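You operate a simulated robot arm through the tools that you are given. There is no shell and no other tool.

Carry out the task below with a simulated robot arm. There is one attempt and no reset: what you move stays moved.

TASK
Clear the tester: open its lever, sort the bobbin by the counter, put the weight back, reset the counter. Set down upright: small bobbin.

Only the result counts: the job must be done as asked and must still hold three seconds after the hand-in. Knocking over, shifting, dropping, spilling or breaking anything else fails it.

THE ROBOT
A 6-joint arm with a two-finger parallel gripper, fixed in place. Base frame: the origin is at the foot of the arm, x ahead of it, y to its left, z up; the work surface is at about z = 832. Lengths are in mm, angles in rad, forces in N, time in s.
With the tool pointing down near the work surface it reaches from about 260 to 680 mm from the base axis. Its first joint turns from -1.152 to 1.152 rad. Payload 2.9 kg.
The tool frame sits at the grasp point between the pads (the TCP): z along the fingers, y along the line on which they close. The tips reach 30 mm beyond it. The gripper opens to 110 mm. The fingers are 20 mm wide and 10 mm thick; the gripper's body (48 by 112 mm) begins 55 mm behind the TCP.
Orientation is that of the tool frame in the base frame, as a unit quaternion [w, x, y, z]. With the fingers straight down and closing along the base's y, the tool's x points along the base's -x, its y along +y and its z along -z.

THE INTERFACE
- The arm moves only by the tool servo_tool. Its argument "rows" is a list of rows, each a list of 7 numbers: the finger opening in mm, from 0 to 110, then the shift along the base's x, y, z in units of 500 mm (1.0 is 500 mm), then the turn, a rotation vector about the base's x, y, z in units of 60 degrees (1.0 is 60 degrees). In form: [[hand, x, y, z, rx, ry, rz], ...]. A call has 1 to 20 rows; each row is the pose to reach, as a shift and turn from the pose commanded when the call began. A call with a number of a shift or a turn outside -1 to 1 is refused whole. A row lasts 0.2 s, in which the tool goes at most 50 mm and 0.15 rad; a call with a longer step from one row to the next is refused whole, and so is a gripper value outside its range. Where a pose cannot be reached the arm comes as near as it can. A force on the tool above 80 N (or 10 N above the force at the start of the call, whichever is more), or a blocked arm, ends the call early, and 0.2 s more pass. The fingers move at their own pace (about 108 mm/s each) and stop on an object; they squeeze with about 37 N. The grip force told is the motor's: it shows also when the fingers shut on nothing. Time passes only in rows, and 0.2 s behind the last, so rows that repeat a pose let the fingers close. It gives the time, the measured TCP pose, the force on the tool (base axes), the opening and the grip force at its end, in the units of the frame above (readings bear some noise), with the torque about the TCP (base axes, N m) and any sound that the robot's microphone picked up.
- Cameras (640 x 400 px; columns grow to the right, rows downward): "scene" is fixed at [62.2, 424.4, 1377.2]; the picture's right is [-0.82, -0.57, 0.00], its down [-0.29, 0.41, -0.86] and it looks along [0.50, -0.71, -0.50] (base axes); focal length 349 px, centre (320, 200). "wrist" rides on the gripper at [72, 17, -103] in the tool frame; the picture's right is [-0.23, 0.97, 0.00], its down [-0.76, -0.18, -0.62] and it looks along [-0.61, -0.14, 0.78] (tool axes); focal length 222 px, centre (320, 200). There is no depth. A picture from a camera that has moved, and an enlarged one, comes with that camera's place and axes in the base frame and with its lens. The place of the scene camera against the robot may be out by one fixed shift of up to 25 mm in any direction.
- camera(camera): a new picture of that camera. The clock stands still meanwhile.
- inspect(camera, box): a new picture of the part [left, top, right, bottom] of that camera's present view, enlarged. The clock stands still meanwhile.
- sign_off(): hands the job in; it is judged then, once.

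Nothing tells you positions but the pictures and the camera data. Unless the task says otherwise, let go and move clear before handing in.

The tools are called after ">>>" as name(argument=value, ...) on one line, values as JSON. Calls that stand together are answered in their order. servo_tool: Moves the arm, as the interface text tells. Its arguments: {"type":"object","properties":{"rows":{"type":"array"}},"required":["rows"]} The other tools are called the same way: camera (camera) takes a picture; inspect (camera, box) takes an enlarged picture of a part of a camera's view; sign_off () hands the job in.

At the start:

```text
time: 0.0
position: [510.8, -69.6, 1135.4]
ee_rot: [0.0, 0.001, 1.0, 0.0]
ft_force: [-0.1, -0.2, -0.2]
moment: [0.02, 0.0, 0.01]
gripper_width: 110.2
grasp_force: 0.0
```

scene: 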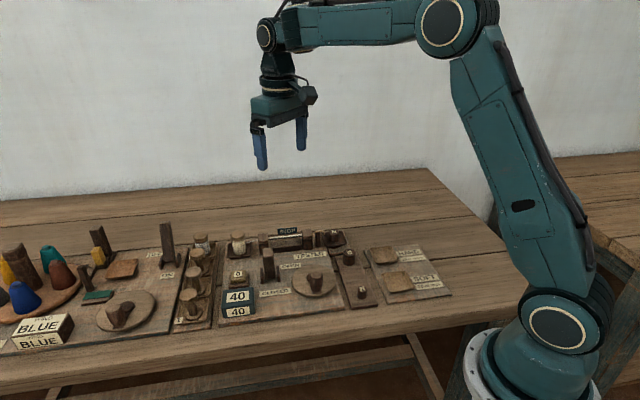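
wrist: 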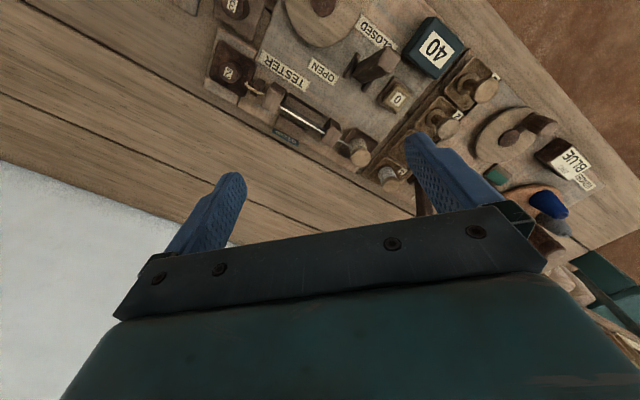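

I see a bench with a tester panel, a counter showing 40, some weights and bobbins, and trays at the right. I will enlarge the views to read labels before moving.

>>> inspect(camera="scene", box=[210, 220, 350, 330])

>>> inspect(camera="scene", box=[320, 220, 460, 320])

>>> inspect(camera="scene", box=[140, 220, 260, 340])

>>> inspect(camera="scene", box=[0, 215, 180, 355])

>>> inspect(camera="wrist", box=[200, 0, 480, 180])

```text
3.64 times, centred on (280, 275) of scene
camera zoom: at [62.2, 424.4, 1377.2], right [-0.82, -0.57, 0.0], down [-0.29, 0.41, -0.86], along [0.5, -0.71, -0.5], focal length 1269 px, centre (466, -73)
```

zoom: 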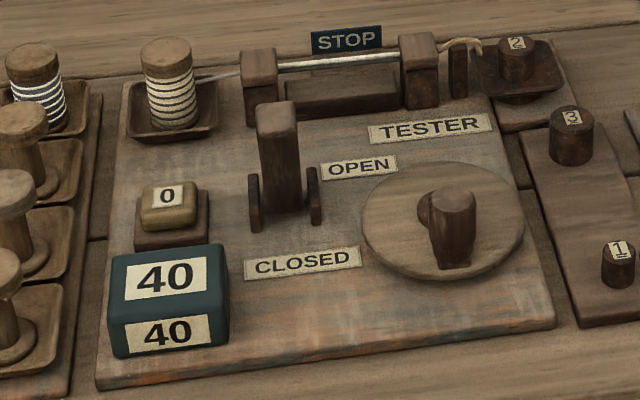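

```text
4.00 times, centred on (390, 270) of scene
camera zoom: at [62.2, 424.4, 1377.2], right [-0.82, -0.57, 0.0], down [-0.29, 0.41, -0.86], along [0.5, -0.71, -0.5], focal length 1396 px, centre (40, -80)
```

zoom: 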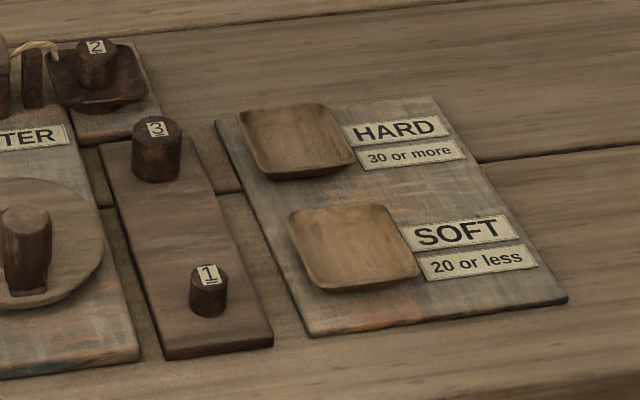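

```text
3.33 times, centred on (200, 280) of scene
camera zoom: at [62.2, 424.4, 1377.2], right [-0.82, -0.57, 0.0], down [-0.29, 0.41, -0.86], along [0.5, -0.71, -0.5], focal length 1163 px, centre (720, -67)
```

zoom: 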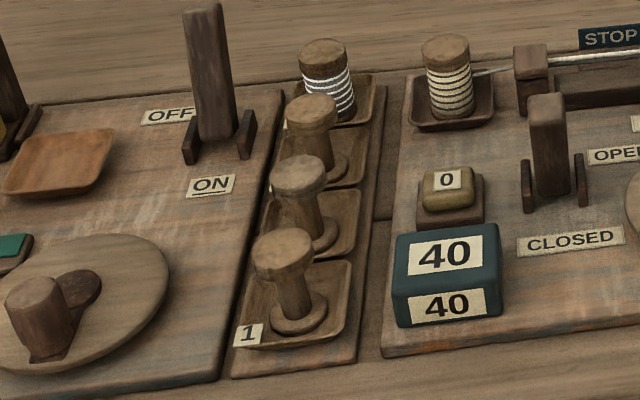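

```text
2.86 times, centred on (90, 285) of scene
camera zoom: at [62.2, 424.4, 1377.2], right [-0.82, -0.57, 0.0], down [-0.29, 0.41, -0.86], along [0.5, -0.71, -0.5], focal length 997 px, centre (977, -43)
```

zoom: 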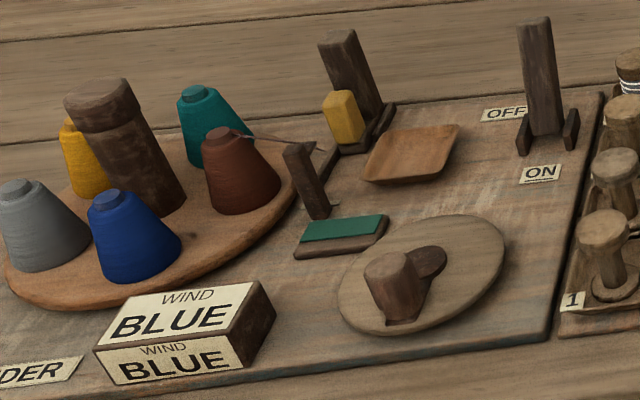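

```text
2.22 times, centred on (340, 90) of wrist
camera zoom: at [437.3, -52.5, 1237.2], right [0.23, 0.97, 0.0], down [0.76, -0.18, 0.62], along [0.61, -0.14, -0.78], focal length 494 px, centre (276, 444)
```

zoom: 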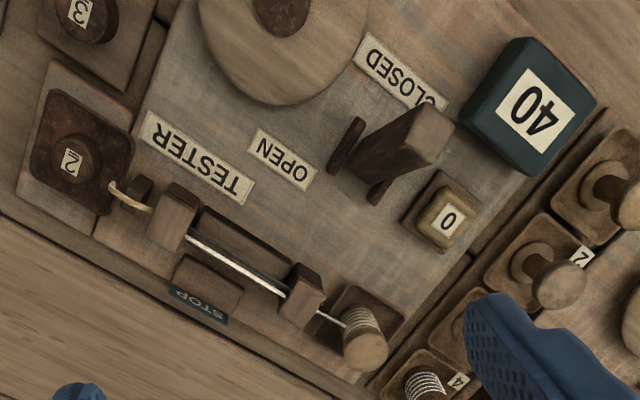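

The counter reads 40, so the bobbin belongs in HARD; weight 2 hangs on the pan and its slot is between 1 and 3 on the rack. I will move the arm back to get better wrist views over the tester, rack and trays.

>>> servo_tool(rows=[[110, -0.09, -0.02, 0, 0, 0, 0], [110, -0.18, -0.04, 0, 0, 0, 0], [110, -0.27, -0.06, 0, 0, 0, 0], [110, -0.36, -0.08, 0, 0, 0, 0], [110, -0.36, -0.1, -0.05, 0, 0, 0], [110, -0.36, -0.1, -0.05, 0, 0, 0]])

>>> camera(camera="wrist")

>>> inspect(camera="wrist", box=[0, 0, 320, 200])

>>> inspect(camera="wrist", box=[260, 0, 580, 200])

```text
time: 1.4
position: [330.0, -117.3, 1110.4]
ee_rot: [0.0, -0.001, 1.0, 0.001]
ft_force: [0.0, 0.2, -0.3]
moment: [-0.02, -0.05, 0.01]
gripper_width: 110.2
grasp_force: 0.1
```

```text
taken
camera wrist: at [256.5, -102.4, 1212.8], right [0.23, 0.97, 0.0], down [0.76, -0.18, 0.62], along [0.61, -0.14, -0.78], focal length 222 px, centre (320, 200)
```

wrist: 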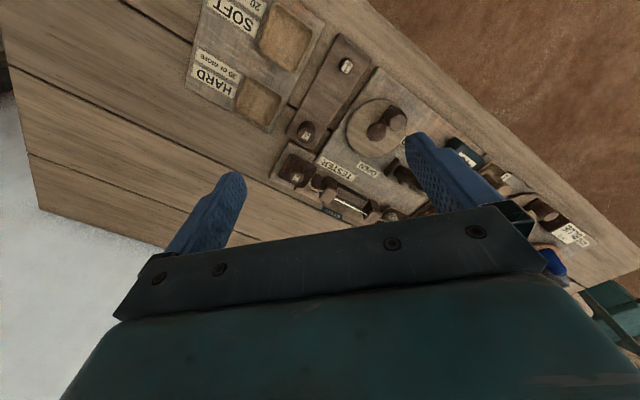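

```text
2.00 times, centred on (160, 100) of wrist
camera zoom: at [256.5, -102.4, 1212.8], right [0.23, 0.97, 0.0], down [0.76, -0.18, 0.62], along [0.61, -0.14, -0.78], focal length 444 px, centre (640, 400)
```

zoom: 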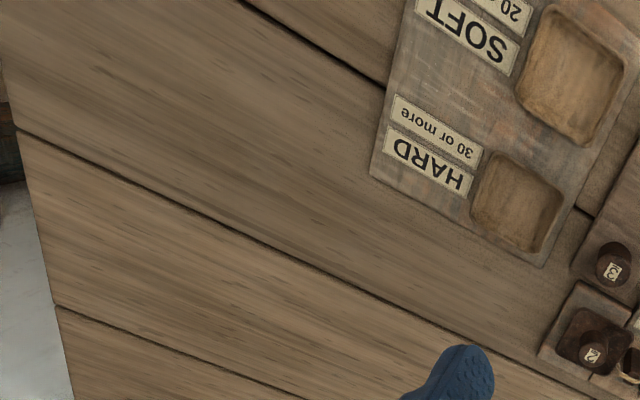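

```text
2.00 times, centred on (420, 100) of wrist
camera zoom: at [256.5, -102.4, 1212.8], right [0.23, 0.97, 0.0], down [0.76, -0.18, 0.62], along [0.61, -0.14, -0.78], focal length 444 px, centre (120, 400)
```

zoom: 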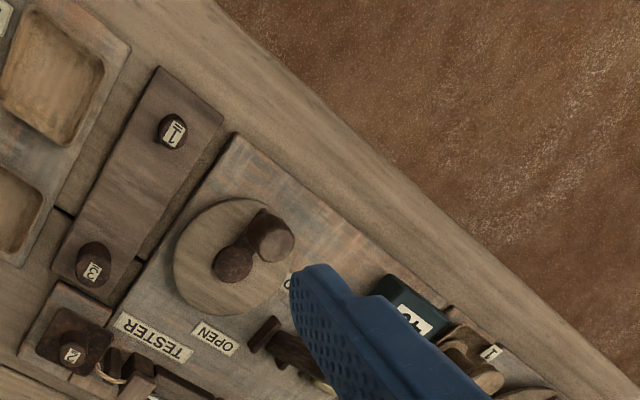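

The rack runs diagonally with weight 1 near (308,-78) and weight 3 near (379,-148); the weight 2 is near (462,-192) and the HARD tray near (328,-216). I will go lower for close views of the rack and tester.

>>> servo_tool(rows=[[110, 0.02, 0, -0.09, 0, 0, 0], [110, 0.04, 0, -0.18, 0, 0, 0], [110, 0.06, 0, -0.22, 0, 0, 0], [110, 0.06, 0, -0.22, 0, 0, 0]])

>>> inspect(camera="wrist", box=[160, 0, 480, 200])

>>> inspect(camera="wrist", box=[280, 20, 400, 95])

```text
time: 2.4
position: [359.7, -117.6, 999.5]
ee_rot: [0.0, -0.001, 1.0, 0.0]
ft_force: [0.9, 0.5, 0.1]
moment: [0.0, -0.03, -0.01]
gripper_width: 110.3
grasp_force: 0.1
```

```text
2.00 times, centred on (320, 100) of wrist
camera zoom: at [286.9, -101.5, 1102.0], right [0.23, 0.97, 0.0], down [0.76, -0.18, 0.62], along [0.61, -0.14, -0.78], focal length 444 px, centre (320, 400)
```

zoom: 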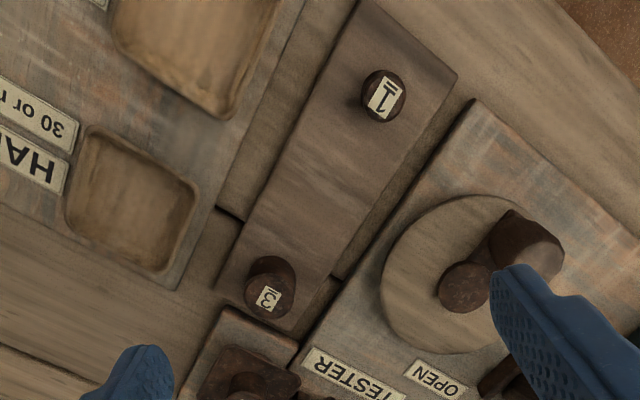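

```text
5.33 times, centred on (340, 58) of wrist
camera zoom: at [286.9, -101.5, 1102.0], right [0.23, 0.97, 0.0], down [0.76, -0.18, 0.62], along [0.61, -0.14, -0.78], focal length 1185 px, centre (213, 960)
```

zoom: 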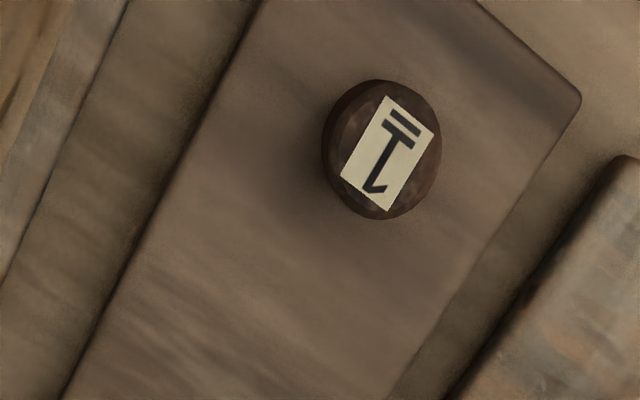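

The rack's middle place between 1 and 3 is empty and flat. Next I look closely at the tester lever, bobbin and weight pan.

>>> servo_tool(rows=[[110, 0.08, 0.02, 0.04, 0, 0, 0], [110, 0.16, 0.05, 0.08, 0, 0, 0], [110, 0.24, 0.08, 0.08, 0, 0, 0], [110, 0.3, 0.1, 0.08, 0, 0, 0], [110, 0.3, 0.1, 0.08, 0, 0, 0]])

>>> camera(camera="wrist")

>>> inspect(camera="wrist", box=[160, 0, 480, 200])

```text
time: 3.6
position: [510.2, -68.6, 1038.4]
ee_rot: [0.001, 0.001, 1.0, 0.001]
ft_force: [0.1, -0.4, 0.2]
moment: [-0.03, 0.01, -0.02]
gripper_width: 109.8
grasp_force: 0.0
```

```text
taken
camera wrist: at [437.9, -52.6, 1141.3], right [0.23, 0.97, 0.0], down [0.76, -0.18, 0.62], along [0.61, -0.14, -0.78], focal length 222 px, centre (320, 200)
```

wrist: 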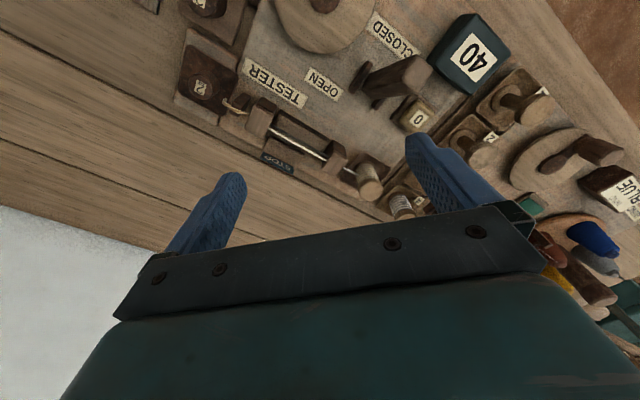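

```text
2.00 times, centred on (320, 100) of wrist
camera zoom: at [437.9, -52.6, 1141.3], right [0.23, 0.97, 0.0], down [0.76, -0.18, 0.62], along [0.61, -0.14, -0.78], focal length 444 px, centre (320, 400)
```

zoom: 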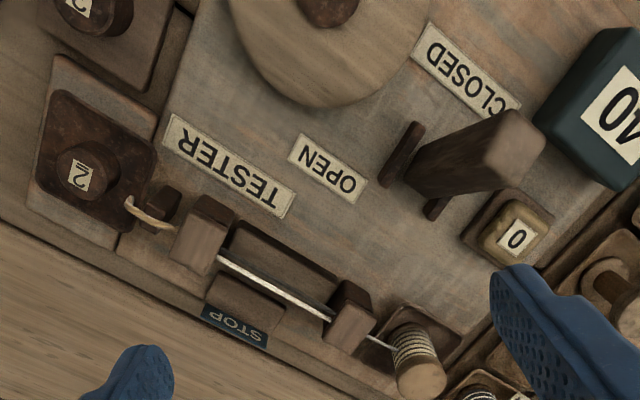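

The lever's top is near (491,26,911), leaning toward CLOSED (toward −x,+y), with its foot near (520,−5); opening means pushing it toward (+x,−y). I will yaw the tool −45° to align with the board and look again.

>>> servo_tool(rows=[[60, 0.01, 0.02, 0, 0, 0, -0.13], [30, 0.02, 0.04, 0, 0, 0, -0.26], [0, 0.03, 0.06, 0, 0, 0, -0.39], [0, 0.04, 0.08, -0.02, 0, 0, -0.52], [0, 0.05, 0.1, -0.04, 0, 0, -0.65], [0, 0.05, 0.1, -0.06, 0, 0, -0.75], [0, 0.05, 0.1, -0.06, 0, 0, -0.75]])

>>> camera(camera="wrist")

>>> inspect(camera="wrist", box=[160, 0, 480, 200])

>>> inspect(camera="scene", box=[210, 200, 350, 310])

```text
time: 5.2
position: [535.8, -19.1, 1009.8]
ee_rot: [0.0, 0.384, 0.923, 0.0]
ft_force: [-0.7, -0.3, 0.3]
moment: [-0.01, 0.03, -0.01]
gripper_width: 0.0
grasp_force: 37.3
```

```text
taken
camera wrist: at [496.0, 43.8, 1112.2], right [0.85, 0.53, 0.0], down [0.41, -0.67, 0.62], along [0.33, -0.53, -0.78], focal length 222 px, centre (320, 200)
```

wrist: 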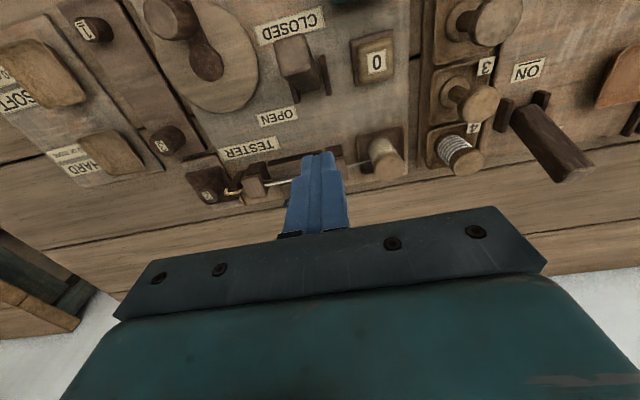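

```text
2.00 times, centred on (320, 100) of wrist
camera zoom: at [496.0, 43.8, 1112.2], right [0.85, 0.53, 0.0], down [0.41, -0.67, 0.62], along [0.33, -0.53, -0.78], focal length 444 px, centre (320, 400)
```

zoom: 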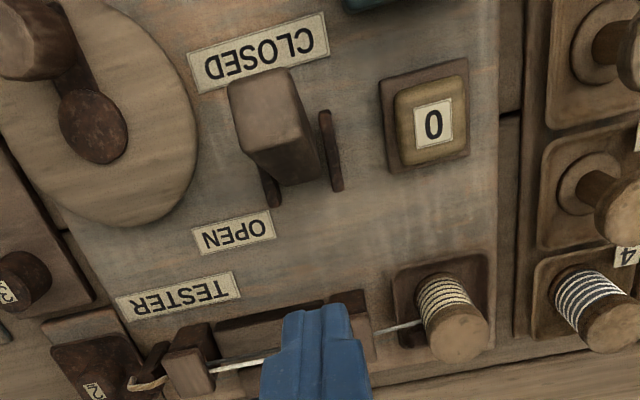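

```text
3.64 times, centred on (280, 255) of scene
camera zoom: at [62.2, 424.4, 1377.2], right [-0.82, -0.57, 0.0], down [-0.29, 0.41, -0.86], along [0.5, -0.71, -0.5], focal length 1269 px, centre (466, 0)
```

zoom: 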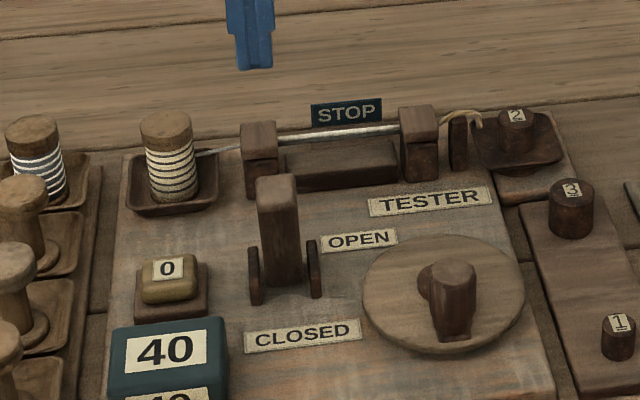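

From this view the lever leans over toward CLOSED, with the counter box off to its side. I go behind the lever with closed fingers and come down between it and the free board edge.

>>> servo_tool(rows=[[0, -0.05, 0.045, 0, 0, 0, 0], [0, -0.1, 0.09, 0, 0, 0, 0], [0, -0.153, 0.136, 0, 0, 0, 0], [0, -0.153, 0.136, 0, 0, 0, 0], [0, -0.153, 0.136, -0.06, 0, 0, 0], [0, -0.153, 0.136, -0.12, 0, 0, 0], [0, -0.153, 0.136, -0.16, 0, 0, 0], [0, -0.153, 0.136, -0.196, 0, 0, 0], [0, -0.153, 0.136, -0.196, 0, 0, 0]])

>>> camera(camera="wrist")

>>> inspect(camera="scene", box=[180, 180, 380, 330])

```text
time: 7.2
position: [459.0, 49.3, 910.8]
ee_rot: [0.0, 0.383, 0.924, 0.0]
ft_force: [0.6, 0.8, 0.3]
moment: [0.02, 0.0, 0.01]
gripper_width: 0.0
grasp_force: 37.2
```

```text
taken
camera wrist: at [419.6, 111.7, 1014.0], right [0.85, 0.53, 0.0], down [0.41, -0.66, 0.62], along [0.33, -0.53, -0.78], focal length 222 px, centre (320, 200)
```

wrist: 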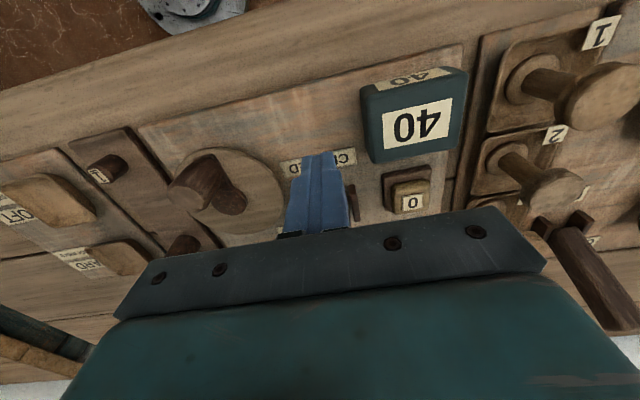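

```text
2.67 times, centred on (280, 255) of scene
camera zoom: at [62.2, 424.4, 1377.2], right [-0.82, -0.57, 0.0], down [-0.29, 0.41, -0.86], along [0.5, -0.71, -0.5], focal length 931 px, centre (427, 53)
```

zoom: 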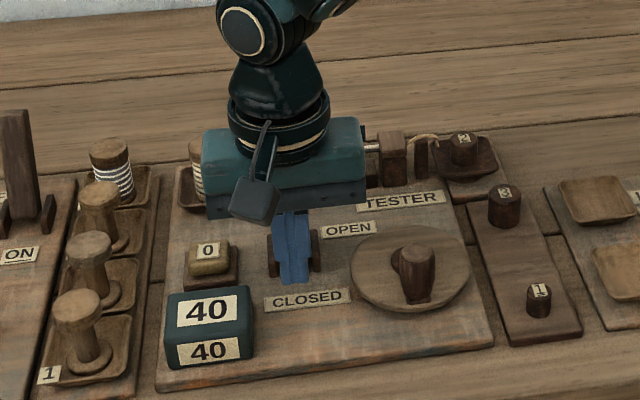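

The fingers are aligned behind the lever. I push toward OPEN in small steps.

>>> servo_tool(rows=[[0, 0.0115, -0.0115, 0, 0, 0, 0], [0, 0.023, -0.023, 0, 0, 0, 0], [0, 0.0345, -0.0345, 0, 0, 0, 0], [0, 0.046, -0.046, 0, 0, 0, 0], [0, 0.0575, -0.0575, 0, 0, 0, 0], [0, 0.069, -0.069, 0, 0, 0, 0], [0, 0.0805, -0.0805, 0, 0, 0, 0], [0, 0.092, -0.092, 0, 0, 0, 0], [0, 0.1, -0.1, 0, 0, 0, 0], [0, 0.1, -0.1, 0, 0, 0, 0]])

>>> camera(camera="wrist")

>>> inspect(camera="scene", box=[180, 180, 380, 330])

```text
time: 9.4
position: [507.4, 1.6, 909.8]
ee_rot: [-0.003, 0.38, 0.925, 0.001]
ft_force: [-18.3, 18.1, 10.9]
moment: [0.37, 0.61, 0.05]
gripper_width: 0.0
grasp_force: 37.1
```

```text
taken
camera wrist: at [466.9, 63.7, 1014.5], right [0.85, 0.53, 0.0], down [0.42, -0.66, 0.62], along [0.33, -0.53, -0.79], focal length 222 px, centre (320, 200)
```

wrist: 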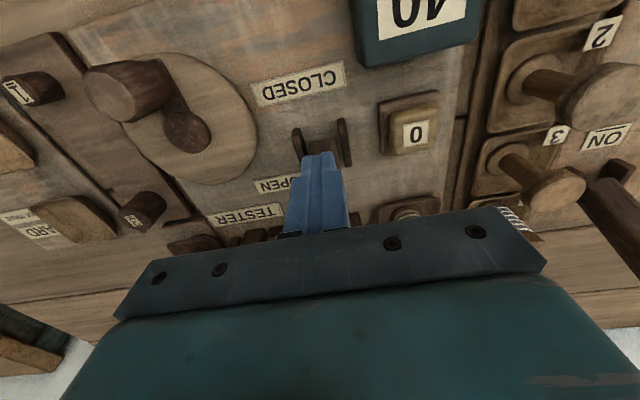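

```text
2.67 times, centred on (280, 255) of scene
camera zoom: at [61.5, 424.9, 1377.0], right [-0.82, -0.57, 0.0], down [-0.29, 0.41, -0.86], along [0.5, -0.71, -0.5], focal length 931 px, centre (427, 53)
```

zoom: 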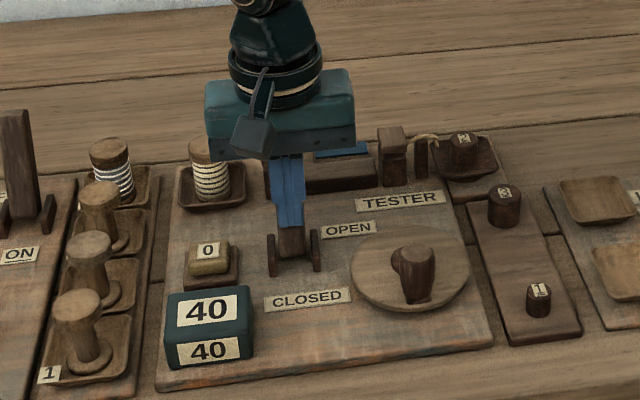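

The lever has swung over and pushes back with about 26 N; it may be at its stop. I push a bit further to be sure, then back off and look.

>>> servo_tool(rows=[[0, 0.006, -0.006, 0, 0, 0, 0], [0, 0.012, -0.012, 0, 0, 0, 0], [0, 0.012, -0.012, 0, 0, 0, 0]])

>>> inspect(camera="scene", box=[210, 200, 350, 310])

```text
time: 10.2
position: [507.9, 0.5, 913.2]
ee_rot: [-0.012, 0.374, 0.927, 0.0]
ft_force: [-53.1, 44.9, 35.5]
moment: [1.51, 1.0, -0.24]
gripper_width: 0.1
grasp_force: 37.1
```

```text
3.64 times, centred on (280, 255) of scene
camera zoom: at [60.3, 425.5, 1376.9], right [-0.82, -0.57, 0.0], down [-0.29, 0.41, -0.87], along [0.5, -0.71, -0.5], focal length 1269 px, centre (466, 0)
```

zoom: 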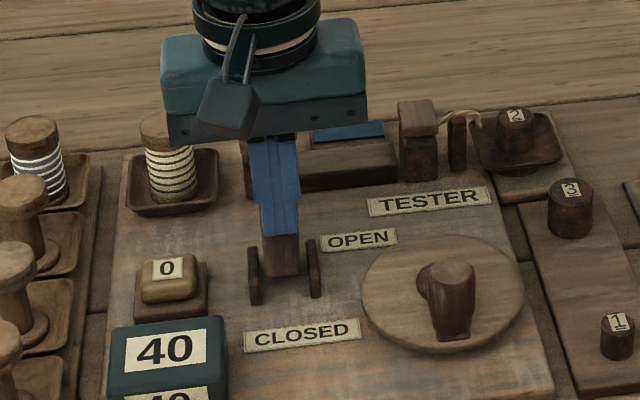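

It is at a hard stop, so the lever is open. I back off and rise, then inspect.

>>> servo_tool(rows=[[0, -0.02, 0.02, 0, 0, 0, 0], [0, -0.06, 0.06, 0, 0, 0, 0], [0, -0.06, 0.06, 0.08, 0, 0, 0], [0, -0.06, 0.06, 0.17, 0, 0, 0], [0, 0.0, 0.0, 0.2, 0, 0, 0], [0, 0.0, 0.0, 0.2, 0, 0, 0]])

>>> inspect(camera="wrist", box=[160, 0, 480, 200])

>>> inspect(camera="scene", box=[210, 200, 350, 310])

```text
time: 11.6
position: [515.1, -7.7, 1011.6]
ee_rot: [0.0, 0.383, 0.924, 0.0]
ft_force: [-0.6, 0.6, -0.5]
moment: [-0.01, 0.0, 0.0]
gripper_width: 0.0
grasp_force: 36.5
```

```text
2.00 times, centred on (320, 100) of wrist
camera zoom: at [475.0, 54.3, 1114.7], right [0.85, 0.53, 0.0], down [0.41, -0.66, 0.62], along [0.33, -0.53, -0.78], focal length 444 px, centre (320, 400)
```

zoom: 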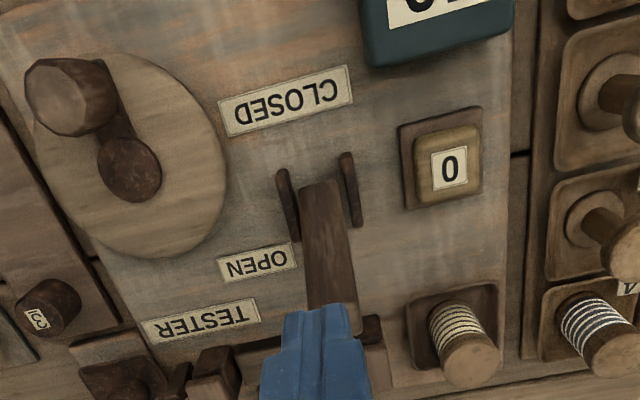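

```text
3.64 times, centred on (280, 255) of scene
camera zoom: at [62.2, 424.4, 1377.2], right [-0.82, -0.57, 0.0], down [-0.29, 0.41, -0.86], along [0.5, -0.71, -0.5], focal length 1269 px, centre (466, 0)
```

zoom: 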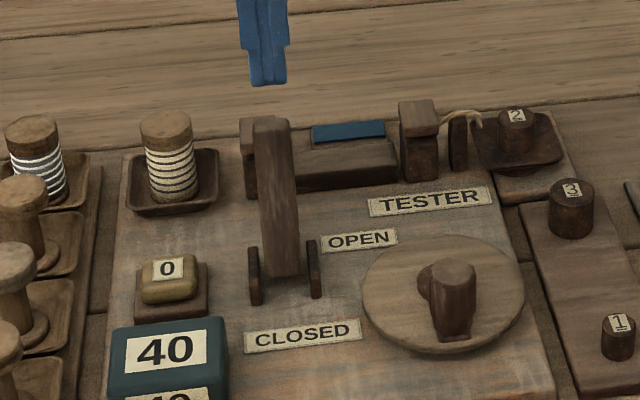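

The lever is open and the bobbin is free. Its top is near (634,−26,890), so I move above it with a 50 mm opening.

>>> servo_tool(rows=[[50, 0.06, -0.01, 0, 0, 0, 0], [50, 0.12, -0.02, 0, 0, 0, 0], [50, 0.18, -0.03, 0, 0, 0, 0], [50, 0.2378, -0.0366, 0, 0, 0, 0], [50, 0.2378, -0.0366, -0.07, 0, 0, 0], [50, 0.2378, -0.0366, -0.135, 0, 0, 0], [50, 0.2378, -0.0366, -0.135, 0, 0, 0]])

>>> camera(camera="wrist")

>>> inspect(camera="wrist", box=[240, 120, 400, 220])

>>> inspect(camera="scene", box=[190, 190, 310, 280])

```text
time: 13.2
position: [634.9, -25.1, 943.2]
ee_rot: [0.0, 0.383, 0.924, -0.001]
ft_force: [-0.8, 0.5, 0.2]
moment: [-0.02, -0.02, 0.01]
gripper_width: 49.8
grasp_force: 0.0
```

```text
taken
camera wrist: at [594.6, 37.0, 1046.7], right [0.85, 0.53, 0.0], down [0.41, -0.66, 0.62], along [0.33, -0.53, -0.78], focal length 222 px, centre (320, 200)
```

wrist: 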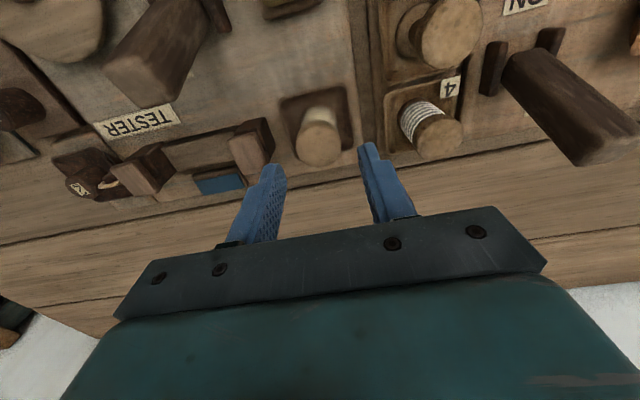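

```text
4.00 times, centred on (320, 170) of wrist
camera zoom: at [594.6, 37.0, 1046.7], right [0.85, 0.53, 0.0], down [0.41, -0.66, 0.62], along [0.33, -0.53, -0.78], focal length 888 px, centre (320, 320)
```

zoom: 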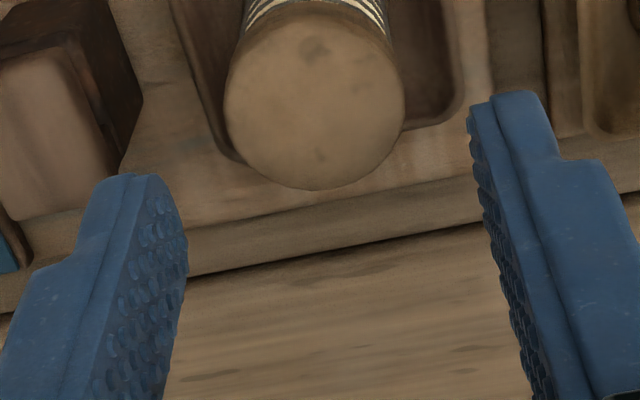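

```text
4.44 times, centred on (250, 235) of scene
camera zoom: at [62.2, 424.4, 1377.2], right [-0.82, -0.57, 0.0], down [-0.29, 0.41, -0.86], along [0.5, -0.71, -0.5], focal length 1551 px, centre (631, 44)
```

zoom: 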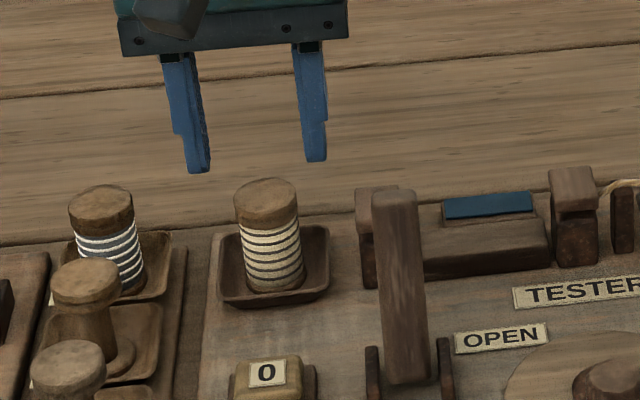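

The bobbin top measures at (633,−27,890) with about 34 mm diameter. I centre on it, descend with fingertips just above the tray rim, and close.

>>> servo_tool(rows=[[50, -0.0036, -0.0036, 0, 0, 0, 0], [50, -0.0036, -0.0036, -0.03, 0, 0, 0], [50, -0.0036, -0.0036, -0.06, 0, 0, 0], [50, -0.0036, -0.0036, -0.09, 0, 0, 0], [50, -0.0036, -0.0036, -0.11, 0, 0, 0], [50, -0.0036, -0.0036, -0.11, 0, 0, 0], [30, -0.0036, -0.0036, -0.11, 0, 0, 0], [20, -0.0036, -0.0036, -0.11, 0, 0, 0], [20, -0.0036, -0.0036, -0.11, 0, 0, 0]])

>>> inspect(camera="scene", box=[190, 190, 310, 280])

>>> camera(camera="wrist")

```text
time: 15.2
position: [632.1, -27.0, 889.0]
ee_rot: [0.0, 0.382, 0.924, 0.001]
ft_force: [0.3, 0.2, 0.3]
moment: [0.01, -0.01, -0.01]
gripper_width: 32.5
grasp_force: 36.9
```

```text
4.44 times, centred on (250, 235) of scene
camera zoom: at [62.2, 424.4, 1377.2], right [-0.82, -0.57, 0.0], down [-0.29, 0.41, -0.86], along [0.5, -0.71, -0.5], focal length 1551 px, centre (631, 44)
```

zoom: 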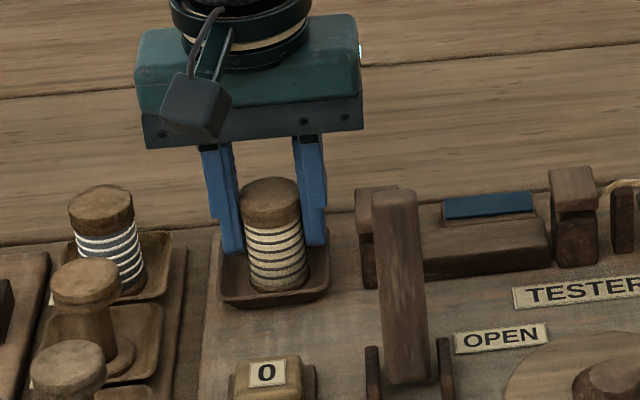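

```text
taken
camera wrist: at [592.1, 35.2, 991.5], right [0.85, 0.53, 0.0], down [0.41, -0.66, 0.62], along [0.33, -0.53, -0.78], focal length 222 px, centre (320, 200)
```

wrist: 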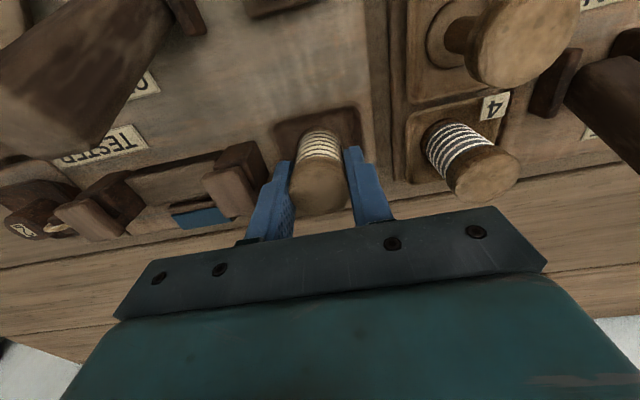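

The bobbin is gripped at 32.5 mm. I lift it straight up before travelling.

>>> servo_tool(rows=[[20, 0, 0, 0.03, 0, 0, 0], [20, 0, 0, 0.08, 0, 0, 0], [20, 0, 0, 0.16, 0, 0, 0], [20, 0, 0, 0.24, 0, 0, 0], [20, 0, 0, 0.24, 0, 0, 0]])

>>> inspect(camera="scene", box=[190, 150, 350, 270])

```text
time: 16.4
position: [632.9, -27.0, 1010.0]
ee_rot: [0.0, 0.383, 0.924, 0.0]
ft_force: [0.2, 0.4, -0.2]
moment: [-0.01, -0.03, 0.02]
gripper_width: 32.5
grasp_force: 37.3
```

```text
3.33 times, centred on (270, 210) of scene
camera zoom: at [62.2, 424.4, 1377.2], right [-0.82, -0.57, 0.0], down [-0.29, 0.41, -0.86], along [0.5, -0.71, -0.5], focal length 1163 px, centre (487, 167)
```

zoom: 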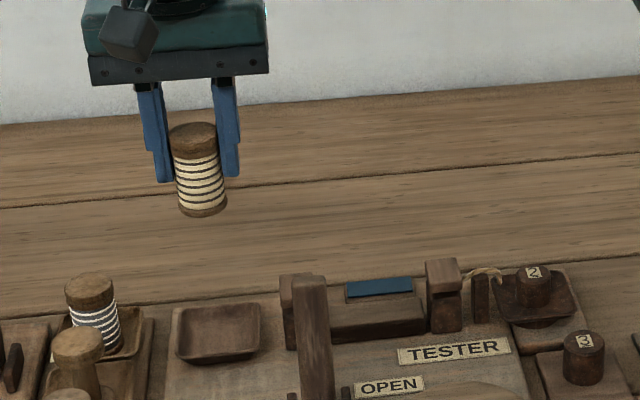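

The bobbin is lifted cleanly, standing upright in the grip. I carry it over to the HARD tray at about (327,−216).

>>> servo_tool(rows=[[20, -0.068, -0.042, 0, 0, 0, 0], [20, -0.136, -0.084, 0, 0, 0, 0], [20, -0.204, -0.126, 0, 0, 0, 0], [20, -0.272, -0.168, 0, 0, 0, 0], [20, -0.34, -0.21, 0, 0, 0, 0], [20, -0.408, -0.252, 0, 0, 0, 0], [20, -0.476, -0.294, 0, 0, 0, 0], [20, -0.544, -0.336, 0, 0, 0, 0], [20, -0.612, -0.378, 0, 0, 0, 0], [20, -0.612, -0.378, 0, 0, 0, 0]])

>>> camera(camera="wrist")

>>> inspect(camera="wrist", box=[240, 60, 400, 200])

>>> inspect(camera="scene", box=[320, 170, 460, 310])

```text
time: 18.6
position: [326.1, -217.8, 1008.6]
ee_rot: [-0.001, 0.383, 0.924, 0.0]
ft_force: [0.4, -0.2, -0.8]
moment: [0.01, 0.02, -0.01]
gripper_width: 32.9
grasp_force: 36.9
```

```text
taken
camera wrist: at [285.9, -154.7, 1112.3], right [0.85, 0.53, 0.0], down [0.41, -0.66, 0.62], along [0.33, -0.53, -0.78], focal length 222 px, centre (320, 200)
```

wrist: 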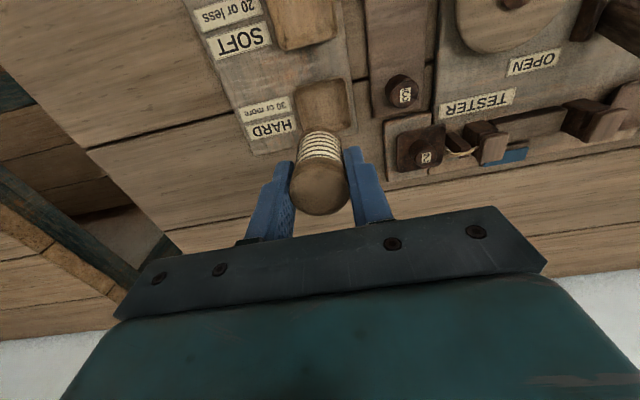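

```text
2.86 times, centred on (320, 130) of wrist
camera zoom: at [285.9, -154.7, 1112.3], right [0.85, 0.53, 0.0], down [0.41, -0.66, 0.62], along [0.33, -0.53, -0.78], focal length 635 px, centre (320, 400)
```

zoom: 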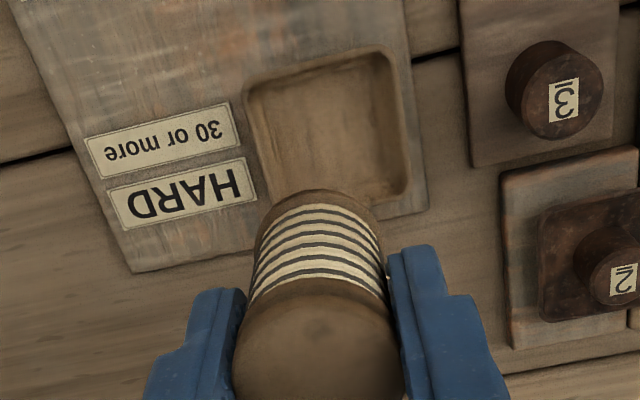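

```text
2.86 times, centred on (390, 240) of scene
camera zoom: at [62.2, 424.4, 1377.2], right [-0.82, -0.57, 0.0], down [-0.29, 0.41, -0.86], along [0.5, -0.71, -0.5], focal length 997 px, centre (120, 86)
```

zoom: 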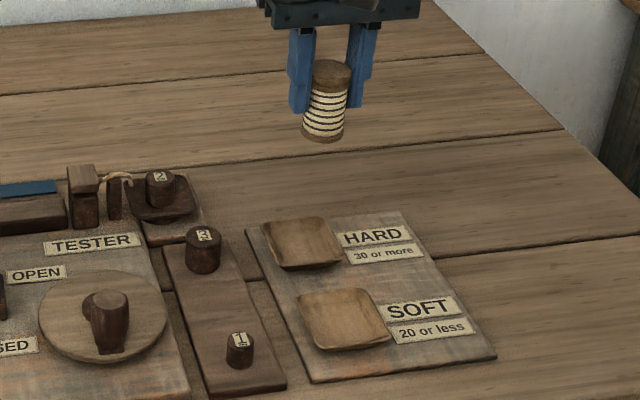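

The HARD tray's centre is near (329,−217), just beneath. I lower to a little above the expected resting height, then check the force.

>>> servo_tool(rows=[[20, 0.006, 0.001, -0.05, 0, 0, 0], [20, 0.006, 0.001, -0.1, 0, 0, 0], [20, 0.006, 0.001, -0.15, 0, 0, 0], [20, 0.006, 0.001, -0.19, 0, 0, 0], [20, 0.006, 0.001, -0.21, 0, 0, 0], [20, 0.006, 0.001, -0.226, 0, 0, 0], [20, 0.006, 0.001, -0.226, 0, 0, 0]])

>>> inspect(camera="scene", box=[350, 210, 450, 300])

>>> inspect(camera="wrist", box=[240, 60, 400, 200])

```text
time: 20.2
position: [329.0, -217.3, 896.0]
ee_rot: [0.0, 0.382, 0.924, 0.0]
ft_force: [-0.1, 0.0, -0.1]
moment: [-0.01, 0.0, 0.01]
gripper_width: 32.5
grasp_force: 37.1
```

```text
4.44 times, centred on (400, 255) of scene
camera zoom: at [62.2, 424.4, 1377.2], right [-0.82, -0.57, 0.0], down [-0.29, 0.41, -0.86], along [0.5, -0.71, -0.5], focal length 1551 px, centre (-36, -44)
```

zoom: 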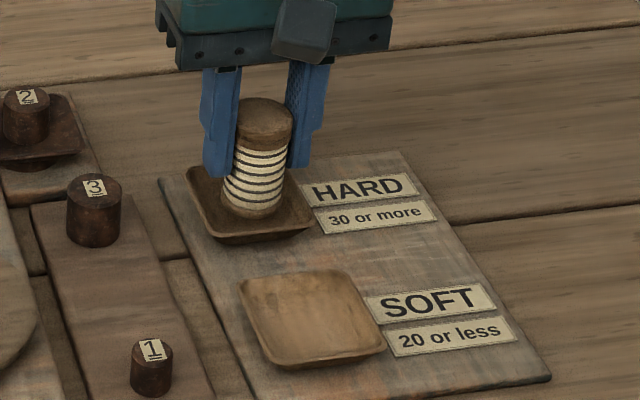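

```text
2.86 times, centred on (320, 130) of wrist
camera zoom: at [289.0, -153.3, 998.6], right [0.85, 0.53, 0.0], down [0.41, -0.66, 0.62], along [0.33, -0.53, -0.78], focal length 635 px, centre (320, 400)
```

zoom: 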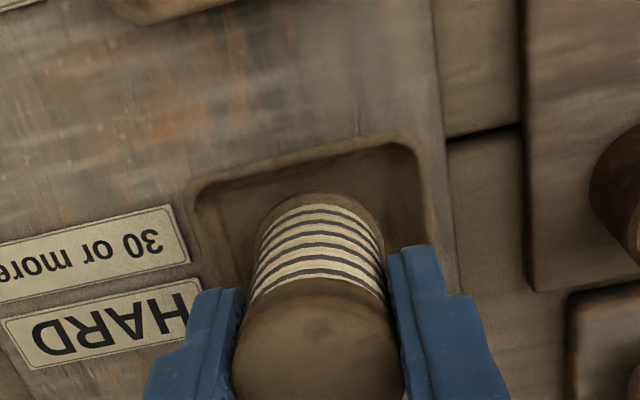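

The bobbin is within the tray, still a few mm up. I lower gently in small steps until it touches.

>>> servo_tool(rows=[[20, 0, 0, -0.004, 0, 0, 0], [20, 0, 0, -0.008, 0, 0, 0], [20, 0, 0, -0.008, 0, 0, 0]])

>>> servo_tool(rows=[[20, 0, 0, -0.003, 0, 0, 0], [20, 0, 0, -0.005, 0, 0, 0], [20, 0, 0, -0.005, 0, 0, 0]])

```text
time: 21.0
position: [329.3, -214.9, 891.7]
ee_rot: [-0.001, 0.383, 0.924, 0.0]
ft_force: [0.5, 0.4, -0.2]
moment: [0.01, -0.01, -0.03]
gripper_width: 32.5
grasp_force: 37.0
```

```text
time: 21.8
position: [328.6, -215.3, 888.9]
ee_rot: [0.0, 0.383, 0.924, 0.0]
ft_force: [0.0, -0.6, 0.1]
moment: [0.0, 0.03, -0.02]
gripper_width: 32.5
grasp_force: 36.3
```

No contact yet. I continue lowering in small steps.

>>> servo_tool(rows=[[20, 0, 0, -0.002, 0, 0, 0], [20, 0, 0, -0.004, 0, 0, 0], [20, 0, 0, -0.004, 0, 0, 0]])

>>> inspect(camera="scene", box=[350, 220, 430, 290])

```text
time: 22.6
position: [328.4, -214.9, 887.8]
ee_rot: [0.001, 0.383, 0.924, 0.0]
ft_force: [0.1, -0.2, 0.0]
moment: [-0.01, -0.02, -0.01]
gripper_width: 32.1
grasp_force: 37.3
```

```text
5.71 times, centred on (390, 255) of scene
camera zoom: at [62.2, 424.4, 1377.2], right [-0.82, -0.57, 0.0], down [-0.29, 0.41, -0.86], along [0.5, -0.71, -0.5], focal length 1994 px, centre (-80, -114)
```

zoom: 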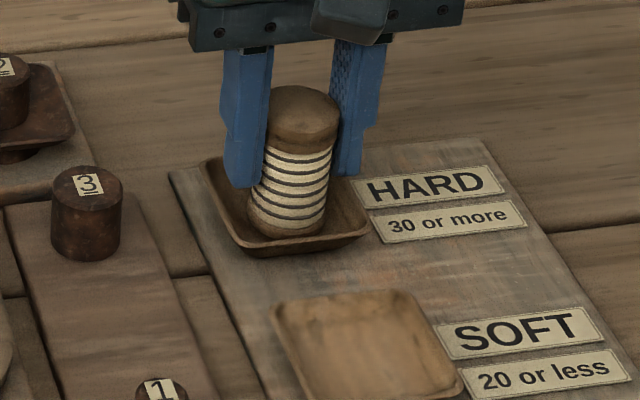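

No contact yet, and the bobbin looks slightly toward the tray's front. I check from the wrist camera.

>>> inspect(camera="wrist", box=[240, 80, 400, 200])

>>> camera(camera="wrist")

```text
3.33 times, centred on (320, 140) of wrist
camera zoom: at [289.2, -152.9, 990.0], right [0.85, 0.53, 0.0], down [0.41, -0.66, 0.62], along [0.33, -0.53, -0.78], focal length 740 px, centre (320, 400)
```

zoom: 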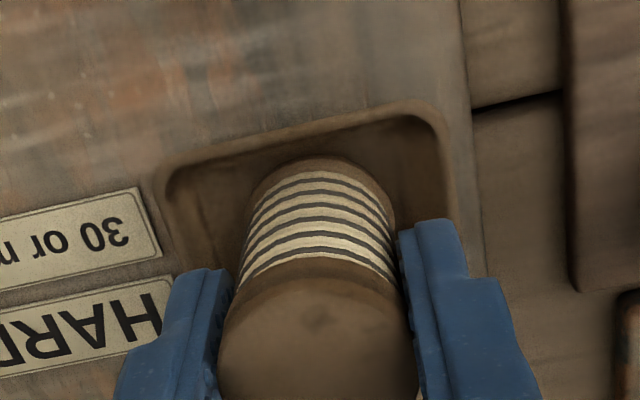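

```text
taken
camera wrist: at [289.2, -152.9, 990.0], right [0.85, 0.53, 0.0], down [0.41, -0.66, 0.62], along [0.33, -0.53, -0.78], focal length 222 px, centre (320, 200)
```

wrist: 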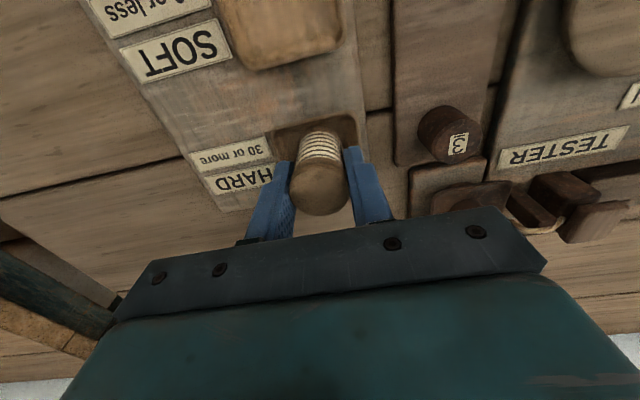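

The bobbin is centred in the tray within a few mm. I continue lowering in small steps until contact.

>>> servo_tool(rows=[[20, 0, 0, -0.002, 0, 0, 0], [20, 0, 0, -0.004, 0, 0, 0], [20, 0, 0, -0.004, 0, 0, 0]])

>>> servo_tool(rows=[[20, 0, 0, -0.002, 0, 0, 0], [20, 0, 0, -0.004, 0, 0, 0], [20, 0, 0, -0.004, 0, 0, 0]])

>>> inspect(camera="scene", box=[350, 220, 430, 290])

```text
time: 23.4
position: [329.3, -216.2, 885.8]
ee_rot: [-0.001, 0.382, 0.924, 0.001]
ft_force: [-0.4, 0.4, -0.4]
moment: [0.0, 0.02, 0.02]
gripper_width: 32.5
grasp_force: 36.5
```

```text
time: 24.2
position: [329.8, -215.0, 883.6]
ee_rot: [0.001, 0.382, 0.924, 0.0]
ft_force: [1.6, -2.7, 2.3]
moment: [-0.13, -0.09, 0.03]
gripper_width: 32.5
grasp_force: 37.3
```

```text
5.71 times, centred on (390, 255) of scene
camera zoom: at [62.2, 424.4, 1377.2], right [-0.82, -0.57, 0.0], down [-0.29, 0.41, -0.86], along [0.5, -0.71, -0.5], focal length 1994 px, centre (-80, -114)
```

zoom: 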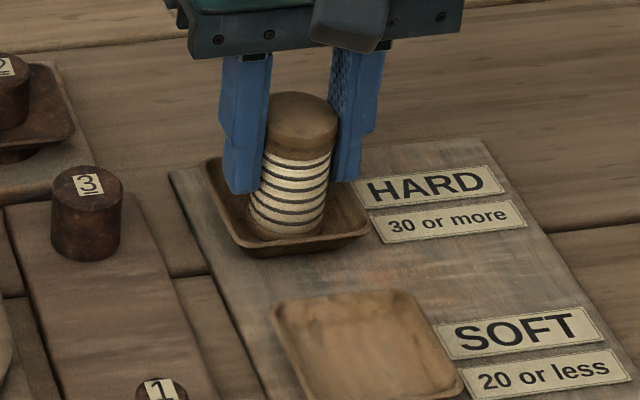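

Contact comes with a sideways component, so the bobbin's foot touches the sloped front wall. I raise slightly, shift about 4 mm away from it, and lower again.

>>> servo_tool(rows=[[20, 0, 0, 0.005, 0, 0, 0], [20, 0.006, -0.006, 0.005, 0, 0, 0], [20, 0.006, -0.006, 0.002, 0, 0, 0], [20, 0.006, -0.006, 0, 0, 0, 0], [20, 0.006, -0.006, 0, 0, 0, 0]])

>>> servo_tool(rows=[[20, 0, 0, -0.001, 0, 0, 0], [20, 0, 0, -0.002, 0, 0, 0], [20, 0, 0, -0.002, 0, 0, 0]])

```text
time: 25.4
position: [333.6, -217.8, 883.7]
ee_rot: [-0.001, 0.383, 0.924, 0.0]
ft_force: [-0.4, -0.5, 0.1]
moment: [0.02, -0.01, -0.01]
gripper_width: 32.5
grasp_force: 37.1
```

```text
time: 26.2
position: [331.8, -217.7, 881.8]
ee_rot: [0.0, 0.383, 0.924, 0.0]
ft_force: [0.4, -0.3, 0.9]
moment: [0.0, 0.02, 0.01]
gripper_width: 32.6
grasp_force: 37.4
```

Sideways force is gone and there is only a trace of vertical force. One more small step down.

>>> servo_tool(rows=[[20, 0, 0, -0.001, 0, 0, 0], [20, 0, 0, -0.002, 0, 0, 0], [20, 0, 0, -0.002, 0, 0, 0]])

>>> inspect(camera="scene", box=[350, 220, 430, 290])

```text
time: 27.0
position: [333.1, -217.5, 882.2]
ee_rot: [0.001, 0.382, 0.924, 0.0]
ft_force: [-2.1, 3.2, 21.5]
moment: [0.18, 0.17, 0.0]
gripper_width: 32.3
grasp_force: 36.9
```

```text
5.71 times, centred on (390, 255) of scene
camera zoom: at [61.9, 424.6, 1377.1], right [-0.82, -0.57, 0.0], down [-0.29, 0.41, -0.86], along [0.5, -0.71, -0.5], focal length 1994 px, centre (-80, -114)
```

zoom: 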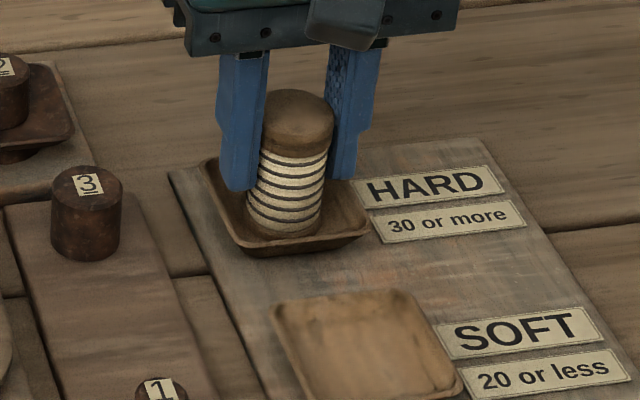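

The bobbin now rests squarely on the tray floor (pure vertical 21 N). I relieve the pressure, open slightly, and rise clear in stages.

>>> servo_tool(rows=[[20, 0, 0, 0.002, 0, 0, 0], [37, 0, 0, 0.002, 0, 0, 0], [37, 0, 0, 0.002, 0, 0, 0], [37, 0, 0, 0.01, 0, 0, 0], [40, 0, 0, 0.02, 0, 0, 0], [48, 0, 0, 0.03, 0, 0, 0], [50, 0, 0, 0.03, 0, 0, 0]])

>>> inspect(camera="scene", box=[350, 220, 430, 290])

>>> inspect(camera="wrist", box=[240, 80, 400, 200])

```text
time: 28.6
position: [332.9, -219.0, 897.3]
ee_rot: [-0.001, 0.383, 0.924, 0.0]
ft_force: [-1.2, 0.1, -0.2]
moment: [0.0, 0.01, 0.01]
gripper_width: 50.2
grasp_force: 0.1
```

```text
5.71 times, centred on (390, 255) of scene
camera zoom: at [62.2, 424.4, 1377.2], right [-0.82, -0.57, 0.0], down [-0.29, 0.41, -0.86], along [0.5, -0.71, -0.5], focal length 1994 px, centre (-80, -114)
```

zoom: 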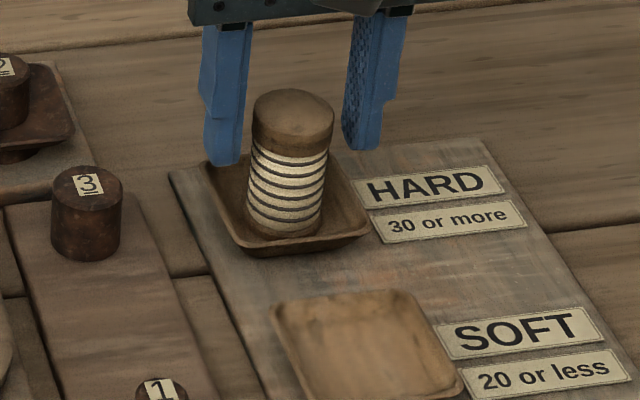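

```text
3.33 times, centred on (320, 140) of wrist
camera zoom: at [291.9, -156.0, 999.6], right [0.85, 0.53, 0.0], down [0.41, -0.66, 0.62], along [0.33, -0.53, -0.78], focal length 740 px, centre (320, 400)
```

zoom: 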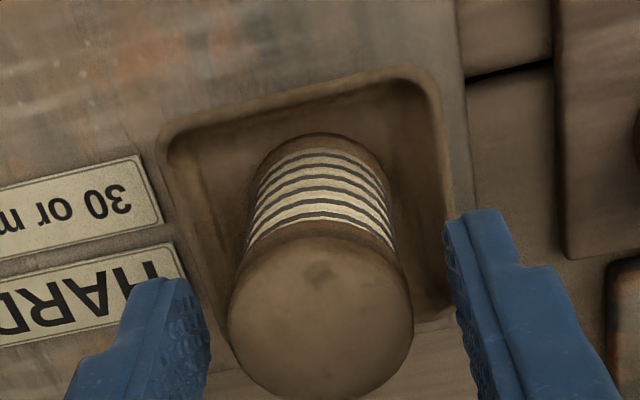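

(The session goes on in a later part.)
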